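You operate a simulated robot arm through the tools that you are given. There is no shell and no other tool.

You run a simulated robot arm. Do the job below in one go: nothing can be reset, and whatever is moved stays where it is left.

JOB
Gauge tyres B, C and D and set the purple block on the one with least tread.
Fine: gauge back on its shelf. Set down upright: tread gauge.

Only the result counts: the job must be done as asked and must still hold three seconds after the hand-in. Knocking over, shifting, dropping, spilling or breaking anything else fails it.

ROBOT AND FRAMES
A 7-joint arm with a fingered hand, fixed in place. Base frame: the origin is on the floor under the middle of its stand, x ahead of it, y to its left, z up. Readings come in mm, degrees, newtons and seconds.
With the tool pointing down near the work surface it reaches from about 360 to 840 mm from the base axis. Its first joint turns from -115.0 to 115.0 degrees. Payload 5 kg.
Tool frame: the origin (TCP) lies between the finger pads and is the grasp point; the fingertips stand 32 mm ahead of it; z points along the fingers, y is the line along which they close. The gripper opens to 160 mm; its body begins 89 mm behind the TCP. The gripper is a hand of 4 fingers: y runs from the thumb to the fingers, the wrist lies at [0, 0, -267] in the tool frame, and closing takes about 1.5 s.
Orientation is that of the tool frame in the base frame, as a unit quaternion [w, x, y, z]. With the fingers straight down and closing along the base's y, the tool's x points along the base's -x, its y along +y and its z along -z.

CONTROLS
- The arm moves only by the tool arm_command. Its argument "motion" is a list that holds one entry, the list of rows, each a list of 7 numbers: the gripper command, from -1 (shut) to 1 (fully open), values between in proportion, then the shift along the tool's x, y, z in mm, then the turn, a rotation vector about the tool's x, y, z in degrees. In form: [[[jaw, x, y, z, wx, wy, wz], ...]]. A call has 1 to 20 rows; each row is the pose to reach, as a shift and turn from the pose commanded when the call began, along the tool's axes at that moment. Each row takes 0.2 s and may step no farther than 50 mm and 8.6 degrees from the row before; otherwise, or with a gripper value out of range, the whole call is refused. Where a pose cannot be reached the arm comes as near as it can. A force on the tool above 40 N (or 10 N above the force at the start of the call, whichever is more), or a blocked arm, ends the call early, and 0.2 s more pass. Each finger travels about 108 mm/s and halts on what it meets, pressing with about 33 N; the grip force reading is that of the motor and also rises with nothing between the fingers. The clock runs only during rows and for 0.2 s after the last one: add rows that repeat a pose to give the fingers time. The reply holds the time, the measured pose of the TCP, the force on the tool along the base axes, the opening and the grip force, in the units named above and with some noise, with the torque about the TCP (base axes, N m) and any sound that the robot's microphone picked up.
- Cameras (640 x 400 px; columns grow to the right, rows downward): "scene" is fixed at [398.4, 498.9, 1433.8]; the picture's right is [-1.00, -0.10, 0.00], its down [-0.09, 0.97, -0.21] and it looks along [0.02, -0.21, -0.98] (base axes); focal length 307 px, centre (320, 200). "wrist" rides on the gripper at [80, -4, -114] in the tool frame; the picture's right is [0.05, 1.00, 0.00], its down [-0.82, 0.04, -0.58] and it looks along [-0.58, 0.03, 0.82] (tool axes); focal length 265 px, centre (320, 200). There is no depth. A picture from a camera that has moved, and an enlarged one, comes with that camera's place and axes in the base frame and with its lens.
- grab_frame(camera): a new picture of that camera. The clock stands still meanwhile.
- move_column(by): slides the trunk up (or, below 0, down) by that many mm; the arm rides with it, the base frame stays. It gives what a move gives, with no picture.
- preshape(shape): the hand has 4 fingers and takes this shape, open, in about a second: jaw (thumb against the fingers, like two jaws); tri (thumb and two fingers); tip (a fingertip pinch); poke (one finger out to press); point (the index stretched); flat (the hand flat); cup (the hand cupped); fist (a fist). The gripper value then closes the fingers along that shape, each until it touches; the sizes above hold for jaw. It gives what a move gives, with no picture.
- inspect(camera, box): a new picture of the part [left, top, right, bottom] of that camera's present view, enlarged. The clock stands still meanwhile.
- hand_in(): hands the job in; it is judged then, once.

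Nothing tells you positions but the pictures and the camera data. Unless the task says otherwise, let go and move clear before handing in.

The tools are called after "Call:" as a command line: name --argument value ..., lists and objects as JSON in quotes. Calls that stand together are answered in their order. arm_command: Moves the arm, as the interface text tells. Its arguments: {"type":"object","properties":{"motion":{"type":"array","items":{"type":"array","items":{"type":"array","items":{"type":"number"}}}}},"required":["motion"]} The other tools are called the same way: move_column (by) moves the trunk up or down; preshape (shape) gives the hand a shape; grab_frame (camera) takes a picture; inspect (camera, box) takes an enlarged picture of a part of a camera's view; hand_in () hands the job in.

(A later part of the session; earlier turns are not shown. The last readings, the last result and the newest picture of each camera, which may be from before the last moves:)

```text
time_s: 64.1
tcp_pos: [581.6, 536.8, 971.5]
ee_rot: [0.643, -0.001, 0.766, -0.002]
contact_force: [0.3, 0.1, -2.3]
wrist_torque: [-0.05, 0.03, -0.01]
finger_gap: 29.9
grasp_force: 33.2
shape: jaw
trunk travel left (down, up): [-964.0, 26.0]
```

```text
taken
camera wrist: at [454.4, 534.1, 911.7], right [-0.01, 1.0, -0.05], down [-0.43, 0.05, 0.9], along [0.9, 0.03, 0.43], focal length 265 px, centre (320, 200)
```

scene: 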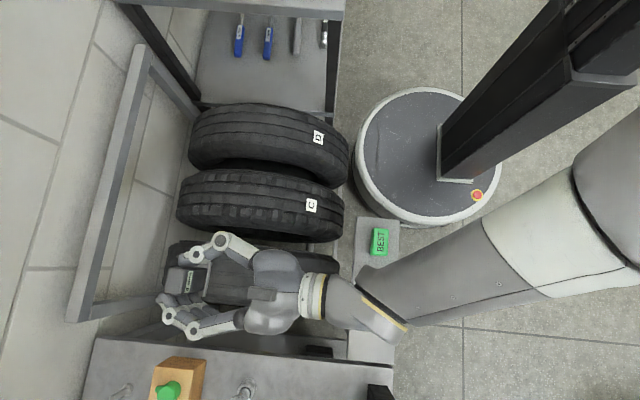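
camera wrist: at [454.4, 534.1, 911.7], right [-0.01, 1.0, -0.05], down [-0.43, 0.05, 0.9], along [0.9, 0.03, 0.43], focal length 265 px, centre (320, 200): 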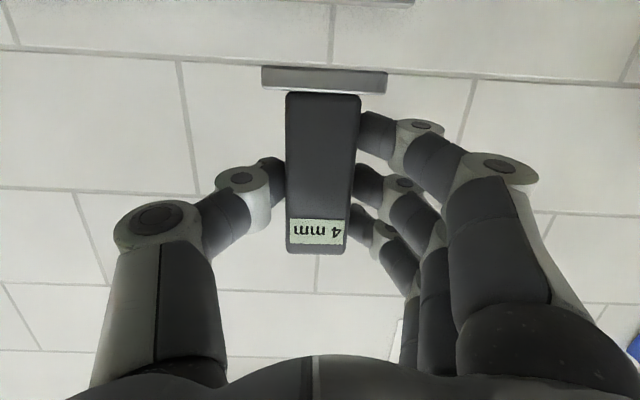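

Next I'll go back over the gauge's original spot at height.

Call:
arm_command --motion '[[[-1, 3.5, 12.65, -41.2, 0, 0, 0], [-1, 7, 25.3, -82.4, 0, 0, 0], [-1, 10.5, 37.95, -123.6, 0, 0, 0], [-1, 14, 50.6, -164.8, 0, 0, 0], [-1, 17.5, 63.25, -206, 0, 0, 0], [-1, 21, 75.9, -247.2, 0, 0, 0], [-1, 24.5, 88.55, -288.4, 0, 0, 0], [-1, 28, 101.2, -329.6, 0, 0, 0], [-1, 28, 101.2, -329.6, 0, 0, 0]]]'

Call:
grab_frame --camera "scene"

Call:
grab_frame --camera "wrist"

```text
time_s: 66.1
tcp_pos: [251.5, 638.5, 1000.2]
ee_rot: [0.643, -0.001, 0.766, -0.001]
contact_force: [-0.2, 0.0, -1.5]
wrist_torque: [0.0, 0.04, -0.01]
finger_gap: 29.8
grasp_force: 33.4
shape: jaw
trunk travel left (down, up): [-964.0, 26.0]
```

```text
taken
```

scene: 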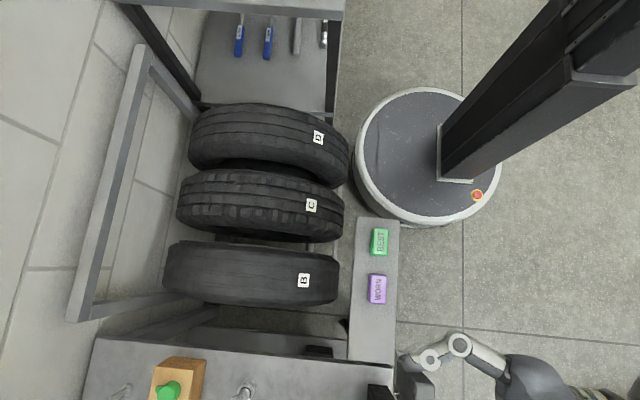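

```text
taken
camera wrist: at [124.6, 635.7, 941.3], right [-0.01, 1.0, -0.05], down [-0.43, 0.05, 0.9], along [0.9, 0.03, 0.43], focal length 265 px, centre (320, 200)
```

wrist: 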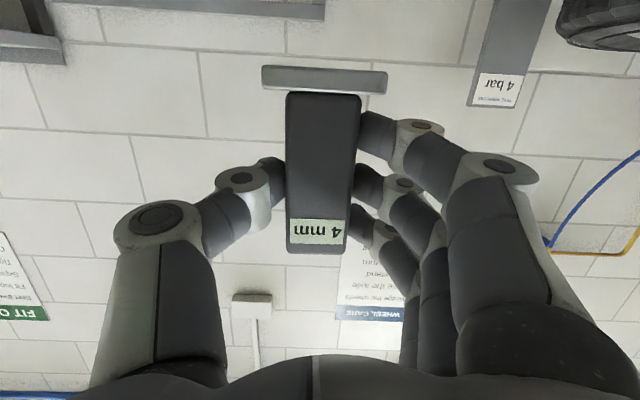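

Gauge is unmoved in the grip and above its original spot. Lowering with the trunk to just above the shelf.

Call:
move_column --by -150

Call:
move_column --by -76

Call:
grab_frame --camera "wrist"

Call:
inspect --camera "scene" --box '[330, 290, 450, 400]'

```text
time_s: 67.9
tcp_pos: [250.0, 638.5, 849.5]
ee_rot: [0.643, -0.001, 0.766, -0.002]
contact_force: [0.1, 0.8, -1.6]
wrist_torque: [-0.03, 0.02, -0.04]
finger_gap: 29.7
grasp_force: 32.8
shape: jaw
trunk travel left (down, up): [-814.0, 176.0]
```

```text
time_s: 69.0
tcp_pos: [250.3, 639.4, 773.9]
ee_rot: [0.643, -0.002, 0.766, -0.001]
contact_force: [0.4, 0.2, -1.7]
wrist_torque: [0.01, 0.02, 0.02]
finger_gap: 29.7
grasp_force: 32.8
shape: jaw
trunk travel left (down, up): [-738.0, 252.0]
```

```text
taken
camera wrist: at [124.1, 635.7, 715.4], right [-0.01, 1.0, -0.05], down [-0.43, 0.05, 0.9], along [0.9, 0.03, 0.43], focal length 265 px, centre (320, 200)
```

wrist: 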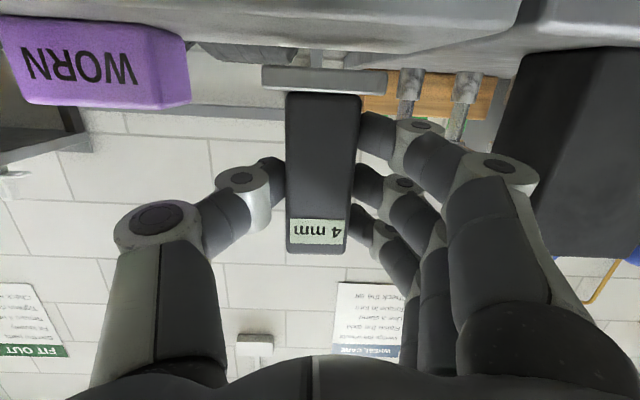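

```text
3.64 times, centred on (390, 345) of scene
camera zoom: at [398.4, 498.9, 1433.8], right [-1.0, -0.1, 0.0], down [-0.09, 0.97, -0.21], along [0.02, -0.21, -0.98], focal length 1115 px, centre (66, -327)
```

zoom: 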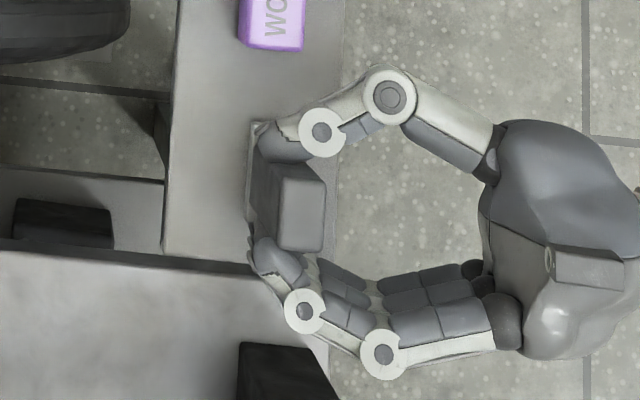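

It's about 12 mm above the shelf. I'll lower in fine steps until the foot touches.

Call:
arm_command --motion '[[[-1, 4, 0, 0.7, 0, 0, 0], [-1, 8, 0, 1.4, 0, 0, 0], [-1, 10, 0, 1.7, 0, 0, 0], [-1, 11, 0, 1.9, 0, 0, 0], [-1, 12, 0, 2.1, 0, 0, 0], [-1, 12, 0, 2.1, 0, 0, 0]]]'

Call:
inspect --camera "wrist" --box '[210, 0, 470, 260]'

```text
time_s: 70.4
tcp_pos: [251.3, 639.7, 763.4]
ee_rot: [0.643, -0.001, 0.766, -0.001]
contact_force: [0.3, 1.1, -3.3]
wrist_torque: [0.05, 0.06, -0.01]
finger_gap: 29.9
grasp_force: 32.6
shape: jaw
trunk travel left (down, up): [-738.0, 252.0]
```

```text
1.54 times, centred on (340, 130) of wrist
camera zoom: at [123.9, 635.8, 703.6], right [-0.01, 1.0, -0.05], down [-0.43, 0.05, 0.9], along [0.9, 0.03, 0.43], focal length 408 px, centre (289, 308)
```

zoom: 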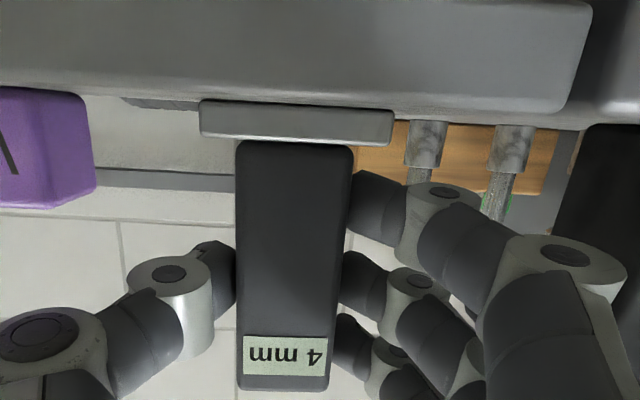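

Call:
arm_command --motion '[[[-1, 0.7, 0, 0.1, 0, 0, 0], [-1, 1.3, 0, 0.2, 0, 0, 0], [-1, 1.8, 0, 0.3, 0, 0, 0], [-1, 1.8, 0, 0.3, 0, 0, 0]]]'

Call:
inspect --camera "wrist" --box '[210, 0, 470, 260]'

```text
time_s: 71.4
tcp_pos: [250.7, 639.3, 761.3]
ee_rot: [0.643, -0.001, 0.766, 0.0]
contact_force: [-0.1, 1.2, 10.3]
wrist_torque: [0.07, -0.13, 0.0]
finger_gap: 29.5
grasp_force: 33.1
shape: jaw
trunk travel left (down, up): [-738.0, 252.0]
```

```text
1.54 times, centred on (340, 130) of wrist
camera zoom: at [124.1, 635.6, 702.6], right [-0.01, 1.0, -0.05], down [-0.43, 0.04, 0.9], along [0.9, 0.03, 0.43], focal length 408 px, centre (289, 308)
```

zoom: 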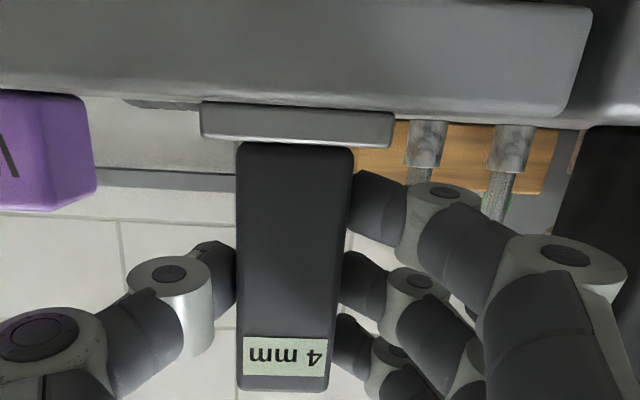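

The foot is pressed on the shelf (10 N). I'll ease off slightly, then open slowly to about 60 mm.

Call:
arm_command --motion '[[[-1, -0.6, 0, -0.1, 0, 0, 0], [-1, -0.6, 0, -0.1, 0, 0, 0], [-0.7, -0.6, 0, -0.1, 0, 0, 0], [-0.62, -0.6, 0, -0.1, 0, 0, 0], [-0.58, -0.6, 0, -0.1, 0, 0, 0], [-0.54, -0.6, 0, -0.1, 0, 0, 0], [-0.5, -0.6, 0, -0.1, 0, 0, 0], [-0.45, -0.6, 0, -0.1, 0, 0, 0], [-0.4, -0.6, 0, -0.1, 0, 0, 0], [-0.3, -0.6, 0, -0.1, 0, 0, 0], [-0.25, -0.6, 0, -0.1, 0, 0, 0], [-0.25, -0.6, 0, -0.1, 0, 0, 0]]]'

Call:
grab_frame --camera "wrist"

Call:
inspect --camera "scene" --box '[330, 290, 450, 400]'

```text
time_s: 74.0
tcp_pos: [250.2, 639.8, 762.5]
ee_rot: [0.643, -0.001, 0.766, -0.001]
contact_force: [0.3, 0.2, -0.1]
wrist_torque: [0.02, -0.01, -0.01]
finger_gap: 59.2
grasp_force: 0.1
shape: jaw
trunk travel left (down, up): [-738.0, 252.0]
```

```text
taken
camera wrist: at [123.8, 635.4, 702.3], right [-0.01, 1.0, -0.05], down [-0.43, 0.05, 0.9], along [0.9, 0.03, 0.43], focal length 265 px, centre (320, 200)
```

wrist: 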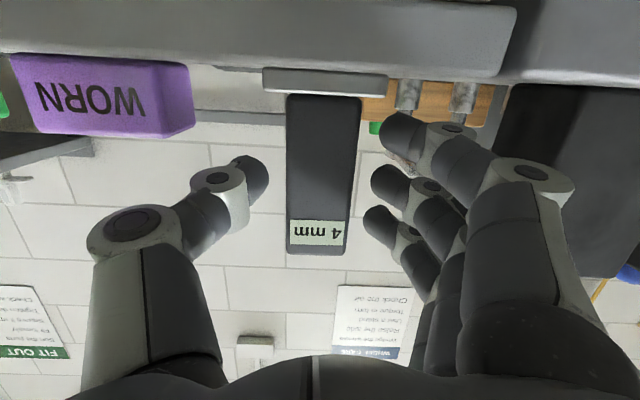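

```text
3.64 times, centred on (390, 345) of scene
camera zoom: at [398.4, 498.9, 1433.8], right [-1.0, -0.1, 0.0], down [-0.09, 0.97, -0.21], along [0.02, -0.21, -0.98], focal length 1115 px, centre (66, -327)
```

zoom: 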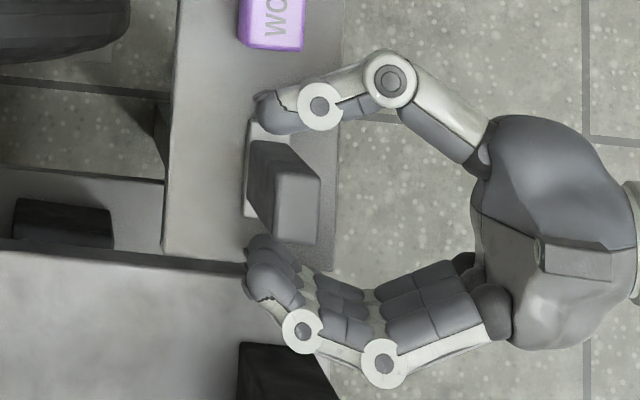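

The gauge stands upright on its shelf. I'll back straight out along -x, then rise.

Call:
arm_command --motion '[[[-0.25, 4.7, 0, -27, 0, 0, 0], [-0.25, 9.4, 0, -54, 0, 0, 0], [-0.25, 14, 0, -81, 0, 0, 0], [-0.25, 18.7, 0, -108, 0, 0, 0], [-0.25, -28.6, 0, -116.2, 0, 0, 0], [-0.25, -75.9, 0, -124.4, 0, 0, 0], [-0.25, -123.2, 0, -132.6, 0, 0, 0], [-0.25, -170.5, 0, -140.8, 0, 0, 0], [-0.25, -217.8, 0, -149, 0, 0, 0], [-0.25, -217.8, 0, -149, 0, 0, 0]]]'

Call:
grab_frame --camera "scene"

Call:
inspect --camera "scene" --box '[330, 220, 430, 390]'

```text
time_s: 76.2
tcp_pos: [142.5, 641.3, 1001.1]
ee_rot: [0.643, -0.001, 0.766, -0.002]
contact_force: [0.9, -0.1, 0.3]
wrist_torque: [0.01, 0.0, 0.0]
finger_gap: 59.3
grasp_force: 0.1
shape: jaw
trunk travel left (down, up): [-738.0, 252.0]
```

```text
taken
```

scene: 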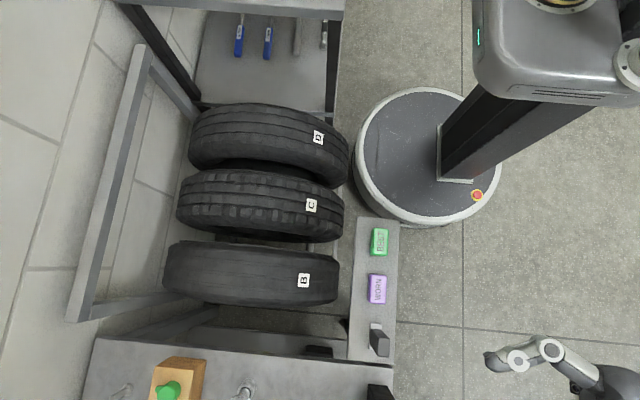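

```text
2.35 times, centred on (380, 305) of scene
camera zoom: at [398.4, 498.9, 1433.8], right [-1.0, -0.1, 0.0], down [-0.09, 0.97, -0.21], along [0.02, -0.21, -0.98], focal length 722 px, centre (179, -47)
```

zoom: 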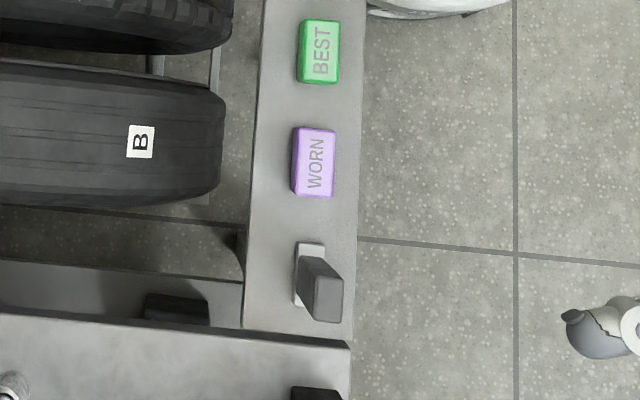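

The gauge is standing properly. Next is the purple block. I'll turn the hand back to pointing straight down at a safe height, near the block.

Call:
arm_command --motion '[[[0, -1.5, -8, 8.67, 0, 8, 0], [0, -3, -16, 17.3, 0, 16, 0], [0, -4.5, -24, 26, 0, 24, 0], [0, -6, -32, 34.7, 0, 32, 0], [0, -7.5, -40, 43.4, 0, 40, 0], [0, -9, -48, 52, 0, 48, 0], [0, -10.5, -56, 60.7, 0, 56, 0], [0, -12, -64, 69.4, 0, 64, 0], [0, -13.5, -72, 78, 0, 72, 0], [0, -15, -80, 86.7, 0, 80, 0], [0, -15, -80, 86.7, 0, 80, 0]]]'

Call:
arm_command --motion '[[[0, 0, 0, 0, 0, 0, -8.2], [0, 0, 0, 0, 0, 0, -16.4], [0, 0, 0, 0, 0, 0, -24.6], [0, 0, 0, 0, 0, 0, -32.7], [0, 0, 0, 0, 0, 0, -40.9], [0, 0, 0, 0, 0, 0, -49.1], [0, 0, 0, 0, 0, 0, -57.3], [0, 0, 0, 0, 0, 0, -65.5], [0, 0, 0, 0, 0, 0, -73.6], [0, 0, 0, 0, 0, 0, -81.8], [0, 0, 0, 0, 0, 0, -90], [0, 0, 0, 0, 0, 0, -90]]]'

Call:
grab_frame --camera "scene"

Call:
grab_frame --camera "wrist"

```text
time_s: 78.6
tcp_pos: [228.7, 561.9, 1002.1]
ee_rot: [-0.001, 0.0, 1.0, -0.001]
contact_force: [-0.5, 0.3, -0.4]
wrist_torque: [0.0, -0.04, -0.01]
finger_gap: 79.2
grasp_force: 0.1
shape: jaw
trunk travel left (down, up): [-738.0, 252.0]
```

```text
time_s: 81.2
tcp_pos: [229.8, 559.4, 1002.5]
ee_rot: [0.001, 0.708, -0.706, 0.001]
contact_force: [0.2, -0.2, 0.2]
wrist_torque: [-0.01, 0.01, 0.0]
finger_gap: 79.3
grasp_force: 0.1
shape: jaw
trunk travel left (down, up): [-738.0, 252.0]
```

```text
taken
```

scene: 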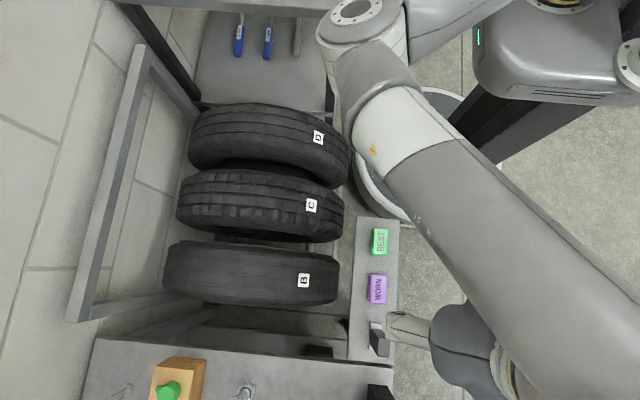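

```text
taken
camera wrist: at [233.1, 480.6, 1116.0], right [-1.0, -0.05, 0.0], down [-0.04, 0.82, 0.57], along [-0.03, 0.57, -0.82], focal length 265 px, centre (320, 200)
```

wrist: 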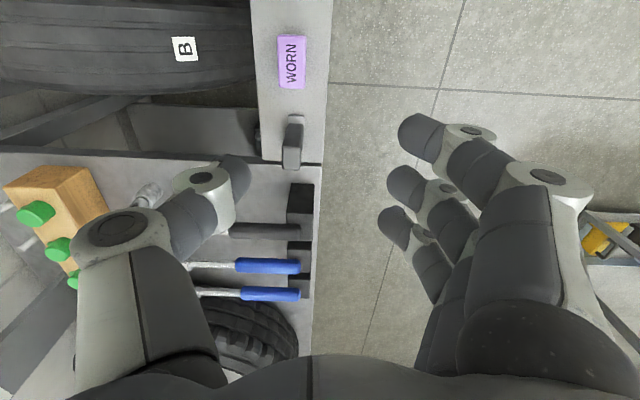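

The hand points down with its closing line along x (thumb on the tyre side). I'll change to the pinch shape here, up high, and measure the block from this view.

Call:
preshape --shape "tip"

Call:
arm_command --motion '[[[0.5, 0, 0, 0, 0, 0, 0], [0, 0, 0, 0, 0, 0, 0], [0, 0, 0, 0, 0, 0, 0], [-0.25, 0, 0, 0, 0, 0, 0], [-0.25, 0, 0, 0, 0, 0, 0], [-0.25, 0, 0, 0, 0, 0, 0], [-0.25, 0, 0, 0, 0, 0, 0]]]'

Call:
grab_frame --camera "wrist"

Call:
inspect --camera "wrist" --box '[240, 10, 340, 110]'

```text
time_s: 82.1
tcp_pos: [229.7, 560.0, 1001.3]
ee_rot: [-0.001, -0.707, 0.707, -0.001]
contact_force: [0.0, -0.2, -0.3]
wrist_torque: [-0.01, 0.05, -0.01]
finger_gap: 160.1
grasp_force: 0.0
shape: tip
trunk travel left (down, up): [-738.0, 252.0]
```

```text
time_s: 83.7
tcp_pos: [228.8, 558.3, 1001.0]
ee_rot: [0.001, 0.708, -0.706, 0.001]
contact_force: [-0.3, -0.4, 0.8]
wrist_torque: [0.01, -0.02, -0.03]
finger_gap: 60.7
grasp_force: 0.1
shape: tip
trunk travel left (down, up): [-738.0, 252.0]
```

```text
taken
camera wrist: at [232.9, 480.6, 1116.0], right [-1.0, -0.05, 0.0], down [-0.04, 0.82, 0.57], along [-0.03, 0.57, -0.82], focal length 265 px, centre (320, 200)
```

wrist: 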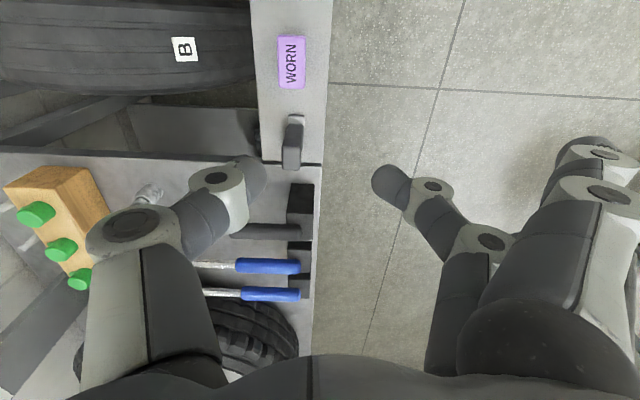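

```text
4.00 times, centred on (290, 60) of wrist
camera zoom: at [232.9, 480.6, 1116.0], right [-1.0, -0.05, 0.0], down [-0.04, 0.82, 0.57], along [-0.03, 0.57, -0.82], focal length 1062 px, centre (440, 760)
```

zoom: 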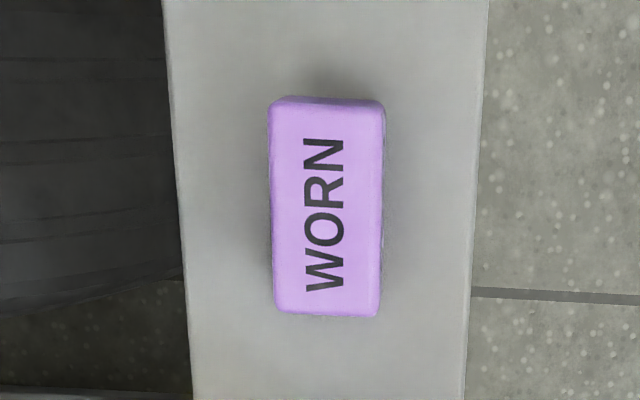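

The block measures about x 249–285 and y 504–566, so centre about (267, 535.5) with its top at z 725. I'll move above it and descend to z 800 for a closer check.

Call:
arm_command --motion '[[[-0.25, 12, -19, 0, 0, 0, 0], [-0.25, 23, -38.5, 0, 0, 0, 0], [-0.25, 23, -38.5, 40, 0, 0, 0], [-0.25, 23, -38.5, 80, 0, 0, 0], [-0.25, 23, -38.5, 120, 0, 0, 0], [-0.25, 23, -38.5, 160, 0, 0, 0], [-0.25, 23, -38.5, 200, 0, 0, 0], [-0.25, 23, -38.5, 200, 0, 0, 0]]]'

Call:
grab_frame --camera "wrist"

Call:
grab_frame --camera "scene"

```text
time_s: 85.4
tcp_pos: [274.3, 536.5, 898.7]
ee_rot: [0.077, -0.704, 0.706, -0.025]
contact_force: [0.0, -0.1, 0.4]
wrist_torque: [0.01, 0.01, 0.0]
finger_gap: 60.4
grasp_force: 0.1
shape: tip
out of reach, approached as far as the arm can: row 5, 6, 7, 8
trunk travel left (down, up): [-738.0, 252.0]
stopped in row 8: the arm was blocked; the commanded pose is now the measured one
```

```text
taken
camera wrist: at [261.4, 449.6, 1006.3], right [-0.99, -0.04, -0.15], down [-0.13, 0.77, 0.63], along [0.09, 0.64, -0.77], focal length 265 px, centre (320, 200)
```

wrist: 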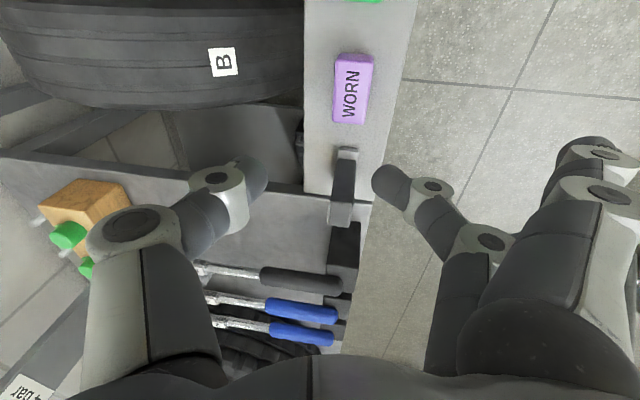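

```text
taken
```

scene: 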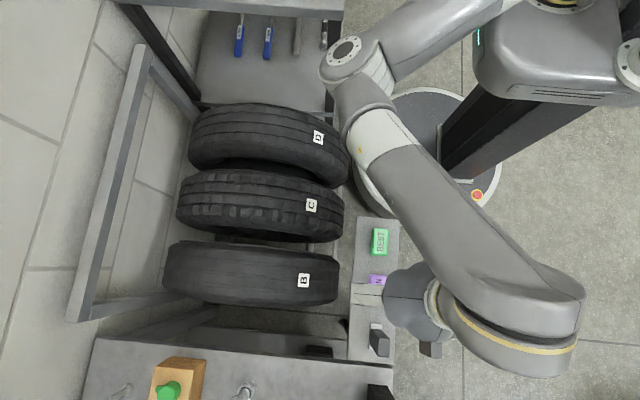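

This elbow posture can't reach down, so I'll go back up and unwind the yaw. Then I'll try the opposite yaw (thumb on the robot side), which should keep the elbow on the good side.

Call:
arm_command --motion '[[[-0.25, -8.6, 4.2, -30.8, -0.29, 0.89, 8.15], [-0.25, -17.2, 8.3, -61.6, -0.58, 1.78, 16.3], [-0.25, -28.7, 13.9, -102.6, -0.87, 2.67, 24.5], [-0.25, -28.7, 13.9, -102.6, -1.16, 3.56, 32.6], [-0.25, -28.7, 13.9, -102.6, -1.45, 4.45, 40.8], [-0.25, -28.7, 13.9, -102.6, -1.75, 5.35, 48.9], [-0.25, -28.7, 13.9, -102.6, -2.04, 6.24, 57.1], [-0.25, -28.7, 13.9, -102.6, -2.33, 7.13, 65.2], [-0.25, -28.7, 13.9, -102.6, -2.62, 8.02, 73.4], [-0.25, -28.7, 13.9, -102.6, -2.91, 8.91, 81.5], [-0.25, -28.7, 13.9, -102.6, -3.2, 9.8, 89.7], [-0.25, -28.7, 13.9, -102.6, -3.2, 9.8, 89.7]]]'

Call:
grab_frame --camera "scene"

```text
time_s: 88.0
tcp_pos: [243.9, 559.1, 998.1]
ee_rot: [-0.003, 0.001, 1.0, 0.0]
contact_force: [0.1, -0.4, 0.6]
wrist_torque: [0.02, 0.03, 0.02]
finger_gap: 60.6
grasp_force: 0.0
shape: tip
trunk travel left (down, up): [-738.0, 252.0]
```

```text
taken
```

scene: 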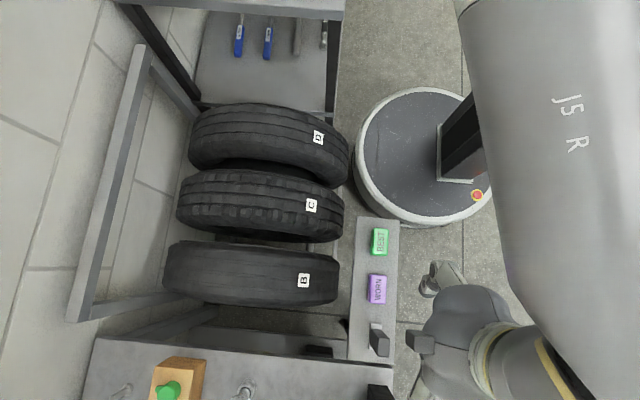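

Back in the straight-down base orientation. Now yawing the other way.

Call:
arm_command --motion '[[[-0.25, 0, 0, 0, 0, 0, 8.2], [-0.25, 0, 0, 0, 0, 0, 16.4], [-0.25, 0, 0, 0, 0, 0, 24.6], [-0.25, 0, 0, 0, 0, 0, 32.7], [-0.25, 0, 0, 0, 0, 0, 40.9], [-0.25, 0, 0, 0, 0, 0, 49.1], [-0.25, 0, 0, 0, 0, 0, 57.3], [-0.25, 0, 0, 0, 0, 0, 65.5], [-0.25, 0, 0, 0, 0, 0, 73.6], [-0.25, 0, 0, 0, 0, 0, 81.8], [-0.25, 0, 0, 0, 0, 0, 90], [-0.25, 0, 0, 0, 0, 0, 90]]]'

Call:
grab_frame --camera "scene"

Call:
grab_frame --camera "wrist"

```text
time_s: 90.6
tcp_pos: [241.9, 558.5, 997.9]
ee_rot: [-0.002, 0.708, 0.707, -0.001]
contact_force: [-0.1, -0.6, 0.4]
wrist_torque: [-0.02, -0.04, 0.02]
finger_gap: 60.5
grasp_force: 0.0
shape: tip
trunk travel left (down, up): [-738.0, 252.0]
```

```text
taken
```

scene: 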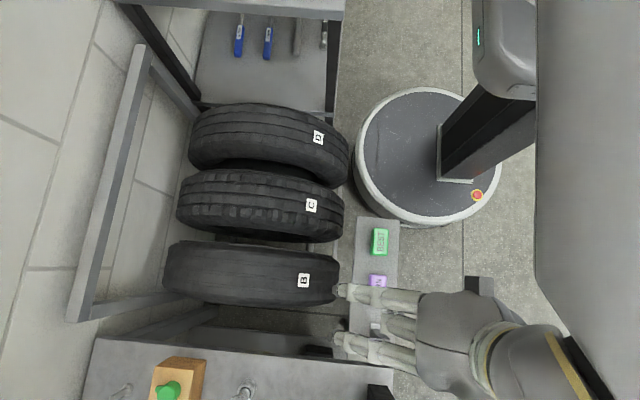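

```text
taken
camera wrist: at [239.4, 639.7, 1112.2], right [1.0, 0.05, 0.0], down [0.04, -0.82, 0.58], along [0.02, -0.58, -0.82], focal length 265 px, centre (320, 200)
```

wrist: 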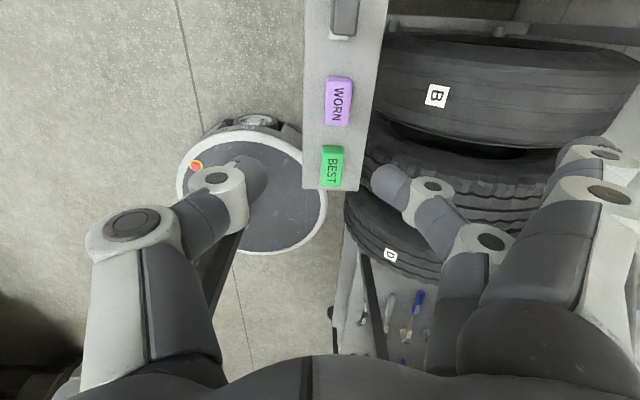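

This yaw keeps the elbow high on the robot side. I'll come down above the block to z 800.

Call:
arm_command --motion '[[[-0.25, -11, 13, 0, 0, 0, 0], [-0.25, -22.5, 25.6, 0, 0, 0, 0], [-0.25, -22.5, 25.6, 40, 0, 0, 0], [-0.25, -22.5, 25.6, 80, 0, 0, 0], [-0.25, -22.5, 25.6, 120, 0, 0, 0], [-0.25, -22.5, 25.6, 160, 0, 0, 0], [-0.25, -22.5, 25.6, 198, 0, 0, 0], [-0.25, -22.5, 25.6, 198, 0, 0, 0]]]'

Call:
grab_frame --camera "wrist"

Call:
grab_frame --camera "scene"

```text
time_s: 92.4
tcp_pos: [267.4, 536.4, 798.6]
ee_rot: [-0.001, 0.707, 0.708, -0.001]
contact_force: [0.6, 0.5, 0.3]
wrist_torque: [-0.01, -0.02, 0.01]
finger_gap: 60.3
grasp_force: 0.1
shape: tip
trunk travel left (down, up): [-738.0, 252.0]
```

```text
taken
camera wrist: at [263.4, 617.8, 914.0], right [1.0, 0.05, 0.0], down [0.04, -0.82, 0.58], along [0.03, -0.58, -0.82], focal length 265 px, centre (320, 200)
```

wrist: 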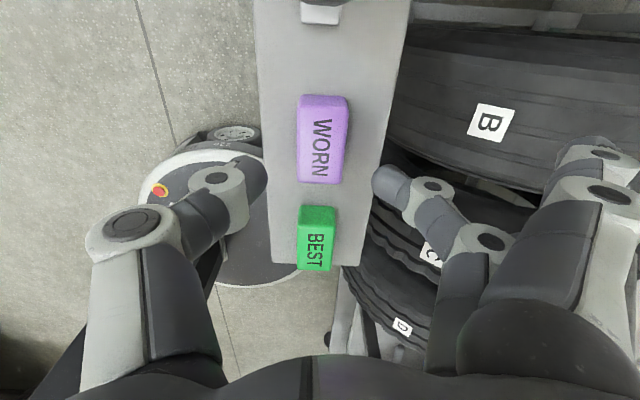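

```text
taken
```

scene: 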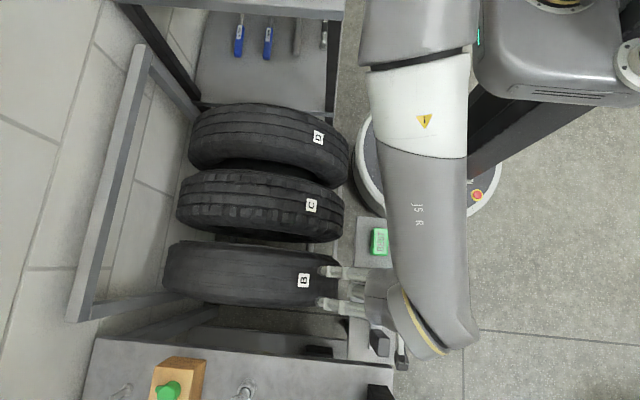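

I'm above the block at z 799 with an accurate pose. I'll zoom in to refine the block's location.

Call:
inspect --camera "wrist" --box '[270, 80, 370, 200]'

```text
3.33 times, centred on (320, 140) of wrist
camera zoom: at [263.4, 617.8, 914.0], right [1.0, 0.05, 0.0], down [0.04, -0.82, 0.58], along [0.03, -0.58, -0.82], focal length 885 px, centre (320, 400)
```

zoom: 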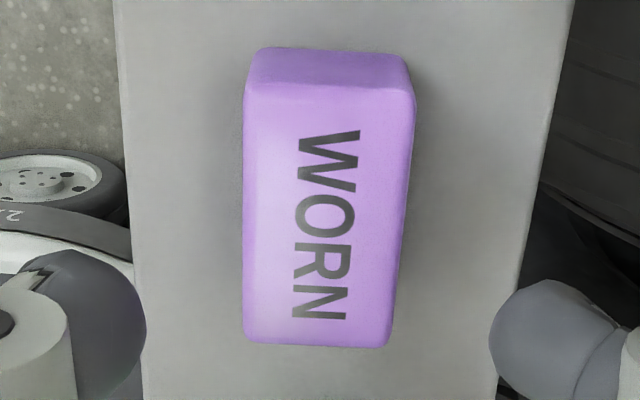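

The block centre is about (268.7, 534.5). I'll lower most of the way with a 60 mm gap.

Call:
arm_command --motion '[[[-0.25, -1.5, 1.2, 15, 0, 0, 0], [-0.25, -1.5, 1.2, 30, 0, 0, 0], [-0.25, -1.5, 1.2, 42, 0, 0, 0], [-0.25, -1.5, 1.2, 50, 0, 0, 0], [-0.25, -1.5, 1.2, 50, 0, 0, 0]]]'

Call:
grab_frame --camera "wrist"

Call:
inspect --camera "scene" --box '[300, 240, 440, 380]'

```text
time_s: 93.6
tcp_pos: [268.7, 534.1, 751.0]
ee_rot: [-0.002, 0.707, 0.707, -0.001]
contact_force: [-0.4, 0.0, 0.2]
wrist_torque: [0.0, -0.01, -0.02]
finger_gap: 60.4
grasp_force: 0.0
shape: tip
trunk travel left (down, up): [-738.0, 252.0]
```

```text
taken
camera wrist: at [265.2, 615.5, 865.3], right [1.0, 0.05, 0.0], down [0.05, -0.82, 0.58], along [0.03, -0.58, -0.82], focal length 265 px, centre (320, 200)
```

wrist: 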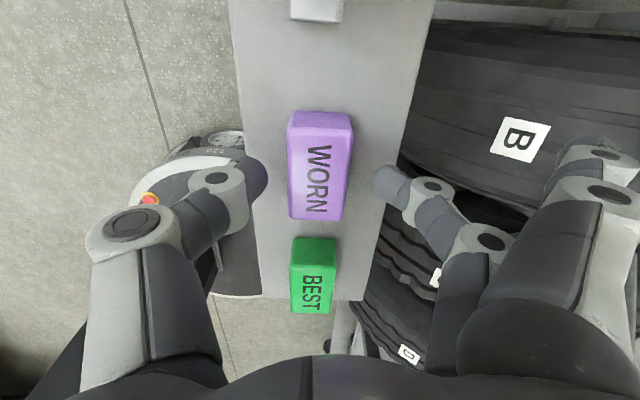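

```text
2.86 times, centred on (370, 310) of scene
camera zoom: at [398.4, 498.9, 1433.8], right [-1.0, -0.1, 0.0], down [-0.09, 0.97, -0.21], along [0.02, -0.21, -0.98], focal length 876 px, centre (177, -114)
```

zoom: 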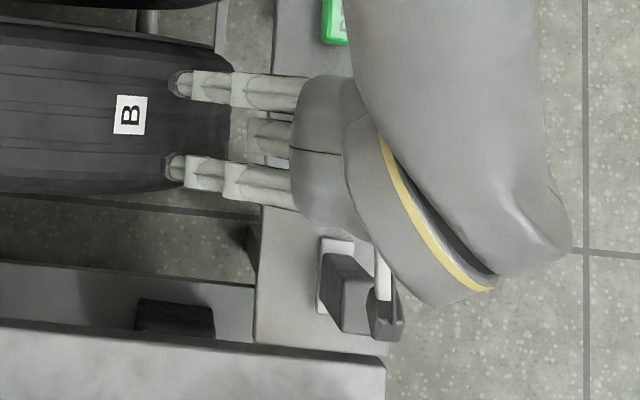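

Well centred, with equal gaps both sides. Lowering the last 14 mm so the fingertips reach the block's mid-height.

Call:
arm_command --motion '[[[-0.25, 0, 0, 5, 0, 0, 0], [-0.25, 0, 0, 10, 0, 0, 0], [-0.25, 0, 0, 14, 0, 0, 0], [-0.25, 0, 0, 14, 0, 0, 0]]]'

Call:
grab_frame --camera "wrist"

```text
time_s: 94.6
tcp_pos: [270.4, 534.8, 736.2]
ee_rot: [-0.002, 0.707, 0.707, -0.001]
contact_force: [0.4, 0.2, -0.7]
wrist_torque: [-0.01, -0.03, 0.05]
finger_gap: 60.4
grasp_force: 0.1
shape: tip
trunk travel left (down, up): [-738.0, 252.0]
```

```text
taken
camera wrist: at [265.5, 615.6, 850.5], right [1.0, 0.05, 0.0], down [0.04, -0.82, 0.58], along [0.03, -0.58, -0.82], focal length 265 px, centre (320, 200)
```

wrist: 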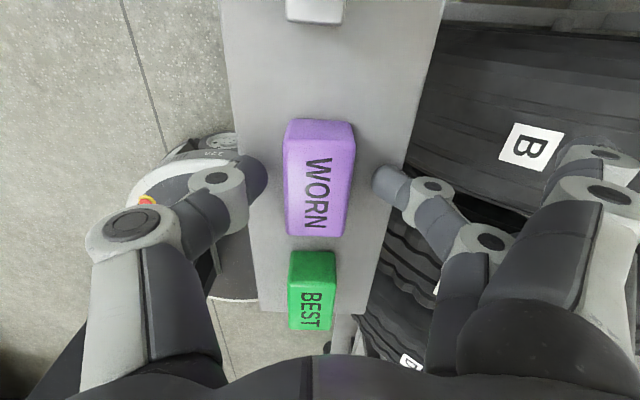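

Fingertips are at the block's mid-length and mid-height. I'll nudge 1.3 mm and close gently.

Call:
arm_command --motion '[[[-0.25, 0, -1.3, 0, 0, 0, 0], [-0.35, 0, -1.3, 0, 0, 0, 0], [-0.42, 0, -1.3, 0, 0, 0, 0], [-0.48, 0, -1.3, 0, 0, 0, 0], [-0.52, 0, -1.3, 0, 0, 0, 0], [-0.56, 0, -1.3, 0, 0, 0, 0], [-0.6, 0, -1.3, 0, 0, 0, 0], [-0.65, 0, -1.3, 0, 0, 0, 0], [-0.7, 0, -1.3, 0, 0, 0, 0], [-0.7, 0, -1.3, 0, 0, 0, 0]]]'

Call:
grab_frame --camera "wrist"

```text
time_s: 96.8
tcp_pos: [268.7, 534.9, 735.9]
ee_rot: [-0.002, 0.707, 0.707, -0.003]
contact_force: [-0.2, 0.6, -0.2]
wrist_torque: [0.02, 0.02, -0.03]
finger_gap: 29.7
grasp_force: 32.8
shape: tip
trunk travel left (down, up): [-738.0, 252.0]
```

```text
taken
camera wrist: at [264.0, 615.7, 850.6], right [1.0, 0.05, 0.0], down [0.05, -0.82, 0.58], along [0.03, -0.58, -0.82], focal length 265 px, centre (320, 200)
```

wrist: 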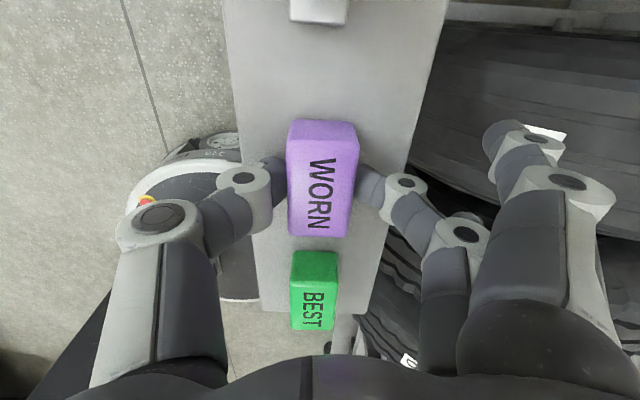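

Gripped firmly at 33 N with the block level. I'll lift it slightly with the trunk and check.

Call:
move_column --by 30

Call:
grab_frame --camera "wrist"

```text
time_s: 97.5
tcp_pos: [267.4, 534.6, 766.0]
ee_rot: [-0.002, 0.706, 0.708, -0.002]
contact_force: [-1.0, 0.5, -1.1]
wrist_torque: [-0.02, 0.02, -0.01]
finger_gap: 29.6
grasp_force: 32.9
shape: tip
trunk travel left (down, up): [-768.0, 222.0]
```

```text
taken
camera wrist: at [264.1, 615.8, 880.5], right [1.0, 0.05, -0.01], down [0.05, -0.82, 0.58], along [0.03, -0.58, -0.82], focal length 265 px, centre (320, 200)
```

wrist: 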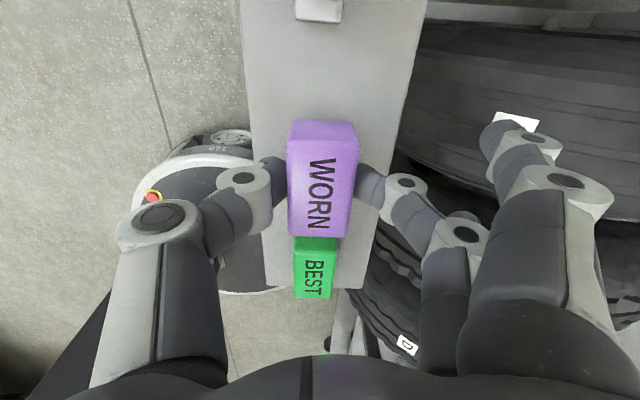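

The block is held level. I'll raise it further and start moving out toward the crown of tyre B.

Call:
move_column --by 120

Call:
arm_command --motion '[[[-0.7, 0, 35, 0, 0, 0, 0], [-0.7, 0, 75, 0, 0, 0, 0], [-0.7, 0, 115, 0, 0, 0, 0], [-0.7, 0, 155, 0, 0, 0, 0], [-0.7, 0, 155, 0, 0, 0, 0]]]'

Call:
grab_frame --camera "scene"

Call:
grab_frame --camera "wrist"

```text
time_s: 99.0
tcp_pos: [268.6, 535.5, 887.0]
ee_rot: [-0.002, 0.707, 0.707, -0.003]
contact_force: [0.0, -0.5, -0.5]
wrist_torque: [-0.01, 0.01, -0.04]
finger_gap: 29.6
grasp_force: 33.6
shape: tip
trunk travel left (down, up): [-888.0, 102.0]
```

```text
time_s: 100.2
tcp_pos: [422.7, 536.1, 884.4]
ee_rot: [-0.001, 0.707, 0.707, -0.002]
contact_force: [0.0, 0.1, -1.1]
wrist_torque: [-0.01, 0.02, 0.01]
finger_gap: 29.6
grasp_force: 32.7
shape: tip
trunk travel left (down, up): [-888.0, 102.0]
```

```text
taken
```

scene: 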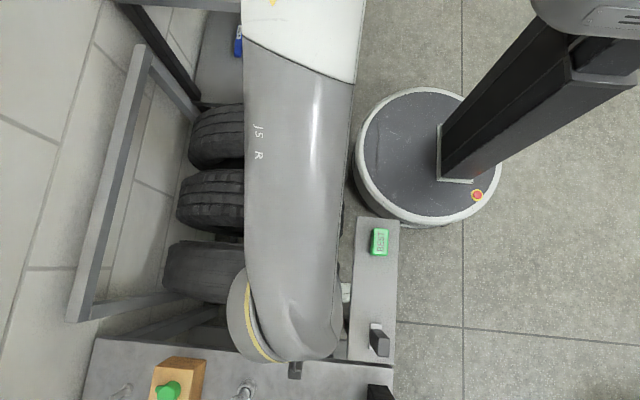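

```text
taken
camera wrist: at [418.9, 616.5, 999.3], right [1.0, 0.05, -0.01], down [0.05, -0.82, 0.58], along [0.03, -0.58, -0.82], focal length 265 px, centre (320, 200)
```

wrist: 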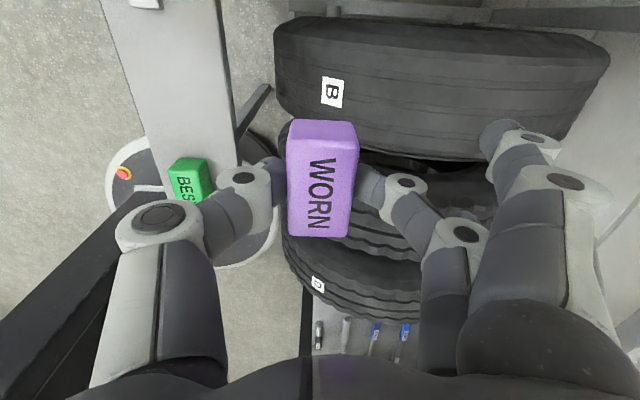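

The transfer is going well, and this view confirms tyre B's crown at x about 594–595. I'll continue out to x 594.

Call:
arm_command --motion '[[[-0.7, 0, 40, 0, 0, 0, 0], [-0.7, 0, 80, 0, 0, 0, 0], [-0.7, 0, 120, 0, 0, 0, 0], [-0.7, 0, 155, 0, 0, 0, 0], [-0.7, 0, 171, 0, 0, 0, 0], [-0.7, 0, 171, 0, 0, 0, 0]]]'

Call:
grab_frame --camera "scene"

Call:
grab_frame --camera "wrist"

```text
time_s: 101.6
tcp_pos: [594.5, 534.6, 884.2]
ee_rot: [-0.002, 0.707, 0.707, -0.001]
contact_force: [0.3, 0.4, -0.2]
wrist_torque: [-0.04, -0.02, 0.02]
finger_gap: 29.3
grasp_force: 32.9
shape: tip
trunk travel left (down, up): [-888.0, 102.0]
```

```text
taken
```

scene: 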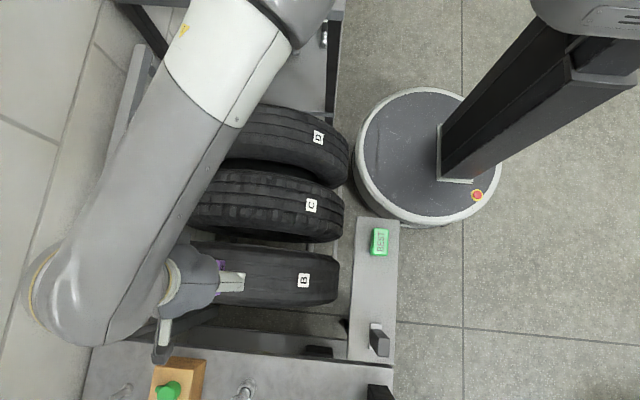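

```text
taken
camera wrist: at [590.3, 616.1, 998.4], right [1.0, 0.05, -0.01], down [0.05, -0.82, 0.58], along [0.03, -0.58, -0.82], focal length 265 px, centre (320, 200)
```

wrist: 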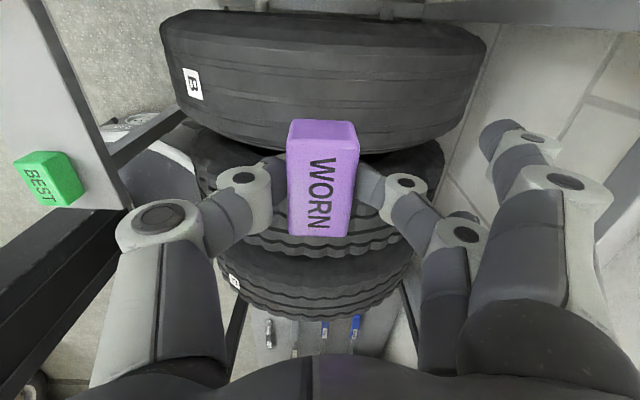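

Everything is clear and the block is over B's crown. I'll lower with the trunk to about 20 mm above the tread.

Call:
move_column --by -100

Call:
grab_frame --camera "scene"

Call:
move_column --by -26

Call:
grab_frame --camera "wrist"

Call:
grab_frame --camera "scene"

```text
time_s: 103.0
tcp_pos: [594.2, 534.7, 785.2]
ee_rot: [-0.002, 0.708, 0.706, -0.002]
contact_force: [0.7, 1.6, -1.3]
wrist_torque: [0.03, 0.01, -0.03]
finger_gap: 29.7
grasp_force: 33.0
shape: tip
trunk travel left (down, up): [-788.0, 202.0]
```

```text
taken
```

scene: 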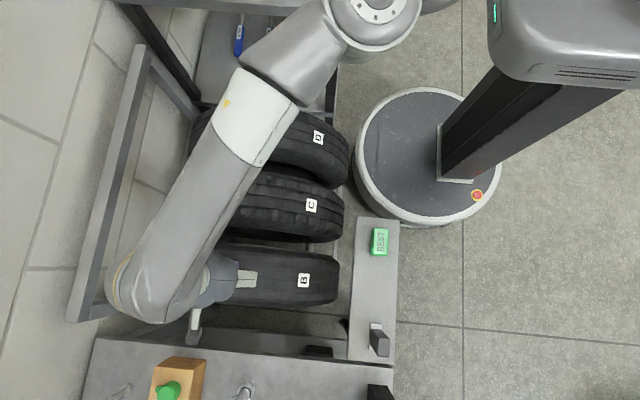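

```text
time_s: 103.7
tcp_pos: [594.6, 534.1, 757.7]
ee_rot: [-0.002, 0.707, 0.707, -0.001]
contact_force: [0.7, -0.2, -1.5]
wrist_torque: [0.02, -0.02, 0.0]
finger_gap: 29.6
grasp_force: 33.4
shape: tip
trunk travel left (down, up): [-762.0, 228.0]
```

```text
taken
camera wrist: at [590.2, 615.9, 872.7], right [1.0, 0.05, 0.0], down [0.04, -0.82, 0.58], along [0.03, -0.58, -0.82], focal length 265 px, centre (320, 200)
```

wrist: 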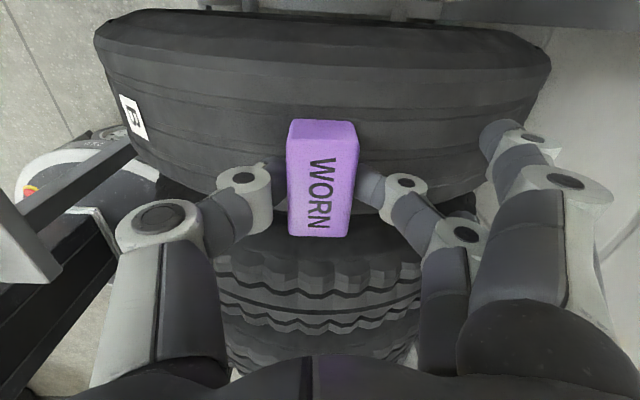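

```text
taken
```

scene: 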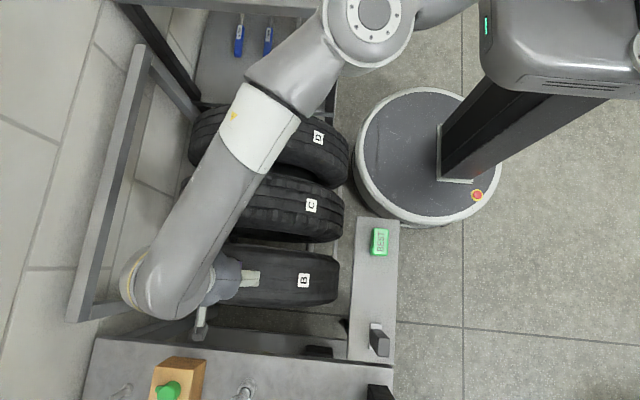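

The elbow and forearm are far above everything. I'll lower 14 mm more, then make fine contact steps.

Call:
move_column --by -14

Call:
arm_command --motion '[[[-0.7, 0, 0, 1, 0, 0, 0], [-0.7, 0, 0, 2, 0, 0, 0], [-0.7, 0, 0, 3, 0, 0, 0], [-0.7, 0, 0, 3, 0, 0, 0]]]'

Call:
grab_frame --camera "wrist"

```text
time_s: 104.3
tcp_pos: [594.6, 535.6, 745.6]
ee_rot: [-0.002, 0.707, 0.707, -0.002]
contact_force: [-0.4, 0.5, -0.4]
wrist_torque: [-0.03, -0.02, 0.0]
finger_gap: 29.6
grasp_force: 33.1
shape: tip
trunk travel left (down, up): [-748.0, 242.0]
```

```text
time_s: 105.3
tcp_pos: [593.9, 534.7, 740.8]
ee_rot: [-0.001, 0.707, 0.707, -0.001]
contact_force: [0.0, -0.7, -0.6]
wrist_torque: [-0.02, -0.02, 0.0]
finger_gap: 29.5
grasp_force: 33.4
shape: tip
trunk travel left (down, up): [-748.0, 242.0]
```

```text
taken
camera wrist: at [589.8, 616.1, 855.4], right [1.0, 0.05, -0.01], down [0.04, -0.82, 0.58], along [0.03, -0.58, -0.82], focal length 265 px, centre (320, 200)
```

wrist: 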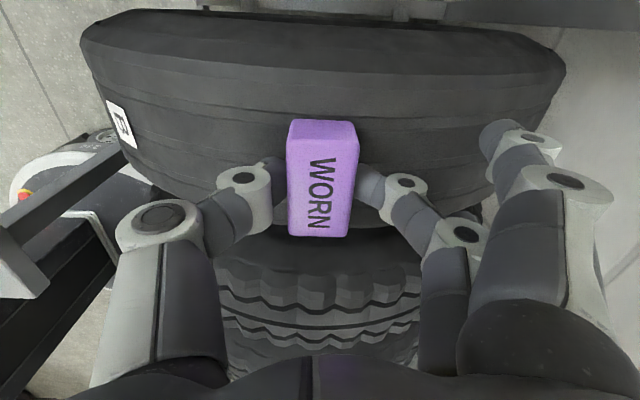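

About 2–3 mm left. I'll continue down in 1 mm steps to a light contact.

Call:
arm_command --motion '[[[-0.7, 0, 0, 0.7, 0, 0, 0], [-0.7, 0, 0, 1.4, 0, 0, 0], [-0.7, 0, 0, 2, 0, 0, 0], [-0.7, 0, 0, 2, 0, 0, 0]]]'

```text
time_s: 106.3
tcp_pos: [593.9, 534.3, 739.5]
ee_rot: [-0.002, 0.707, 0.707, -0.002]
contact_force: [0.3, -0.3, -1.4]
wrist_torque: [0.01, -0.01, 0.01]
finger_gap: 29.7
grasp_force: 32.9
shape: tip
trunk travel left (down, up): [-748.0, 242.0]
```

No contact yet, so I'll go another 2 mm.

Call:
arm_command --motion '[[[-0.7, 0, 0, 0.7, 0, 0, 0], [-0.7, 0, 0, 1.4, 0, 0, 0], [-0.7, 0, 0, 2, 0, 0, 0], [-0.7, 0, 0, 2, 0, 0, 0]]]'

```text
time_s: 107.3
tcp_pos: [594.1, 535.4, 738.0]
ee_rot: [-0.002, 0.707, 0.707, -0.002]
contact_force: [-0.2, 0.5, 2.9]
wrist_torque: [-0.03, -0.08, -0.04]
finger_gap: 29.2
grasp_force: 33.5
shape: tip
trunk travel left (down, up): [-748.0, 242.0]
```

Light contact (about 4 N net). I'll release slowly.

Call:
arm_command --motion '[[[-0.66, 0, 0, 0, 0, 0, 0], [-0.64, 0, 0, 0, 0, 0, 0], [-0.62, 0, 0, 0, 0, 0, 0], [-0.6, 0, 0, 0, 0, 0, 0], [-0.58, 0, 0, 0, 0, 0, 0], [-0.55, 0, 0, 0, 0, 0, 0], [-0.5, 0, 0, 0, 0, 0, 0], [-0.45, 0, 0, 0, 0, 0, 0], [-0.4, 0, 0, 0, 0, 0, 0], [-0.33, 0, 0, 0, 0, 0, 0], [-0.25, 0, 0, 0, 0, 0, 0], [-0.25, 0, 0, 0, 0, 0, 0]]]'

Call:
grab_frame --camera "wrist"

Call:
inspect --camera "wrist" --box '[240, 90, 400, 260]'

```text
time_s: 109.9
tcp_pos: [594.1, 534.4, 736.9]
ee_rot: [-0.002, 0.707, 0.707, -0.002]
contact_force: [0.2, -0.8, 0.1]
wrist_torque: [0.03, 0.01, -0.03]
finger_gap: 59.0
grasp_force: 0.1
shape: tip
trunk travel left (down, up): [-748.0, 242.0]
```

```text
taken
camera wrist: at [589.9, 615.9, 851.5], right [1.0, 0.05, 0.0], down [0.04, -0.82, 0.58], along [0.03, -0.58, -0.82], focal length 265 px, centre (320, 200)
```

wrist: 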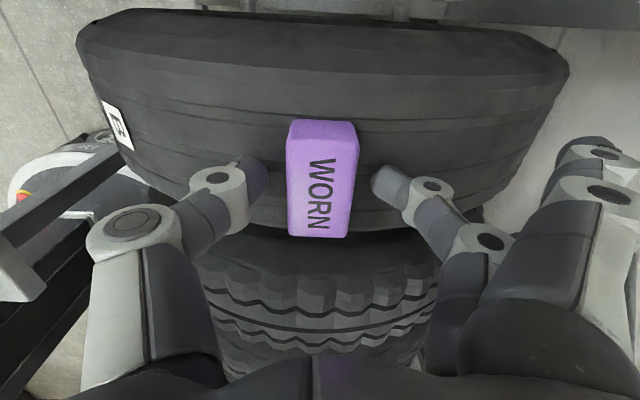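

```text
2.35 times, centred on (320, 175) of wrist
camera zoom: at [589.9, 615.9, 851.5], right [1.0, 0.05, 0.0], down [0.04, -0.82, 0.58], along [0.03, -0.58, -0.82], focal length 624 px, centre (320, 259)
```

zoom: 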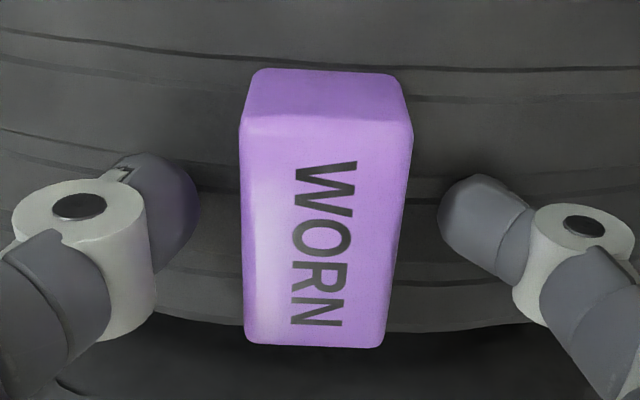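

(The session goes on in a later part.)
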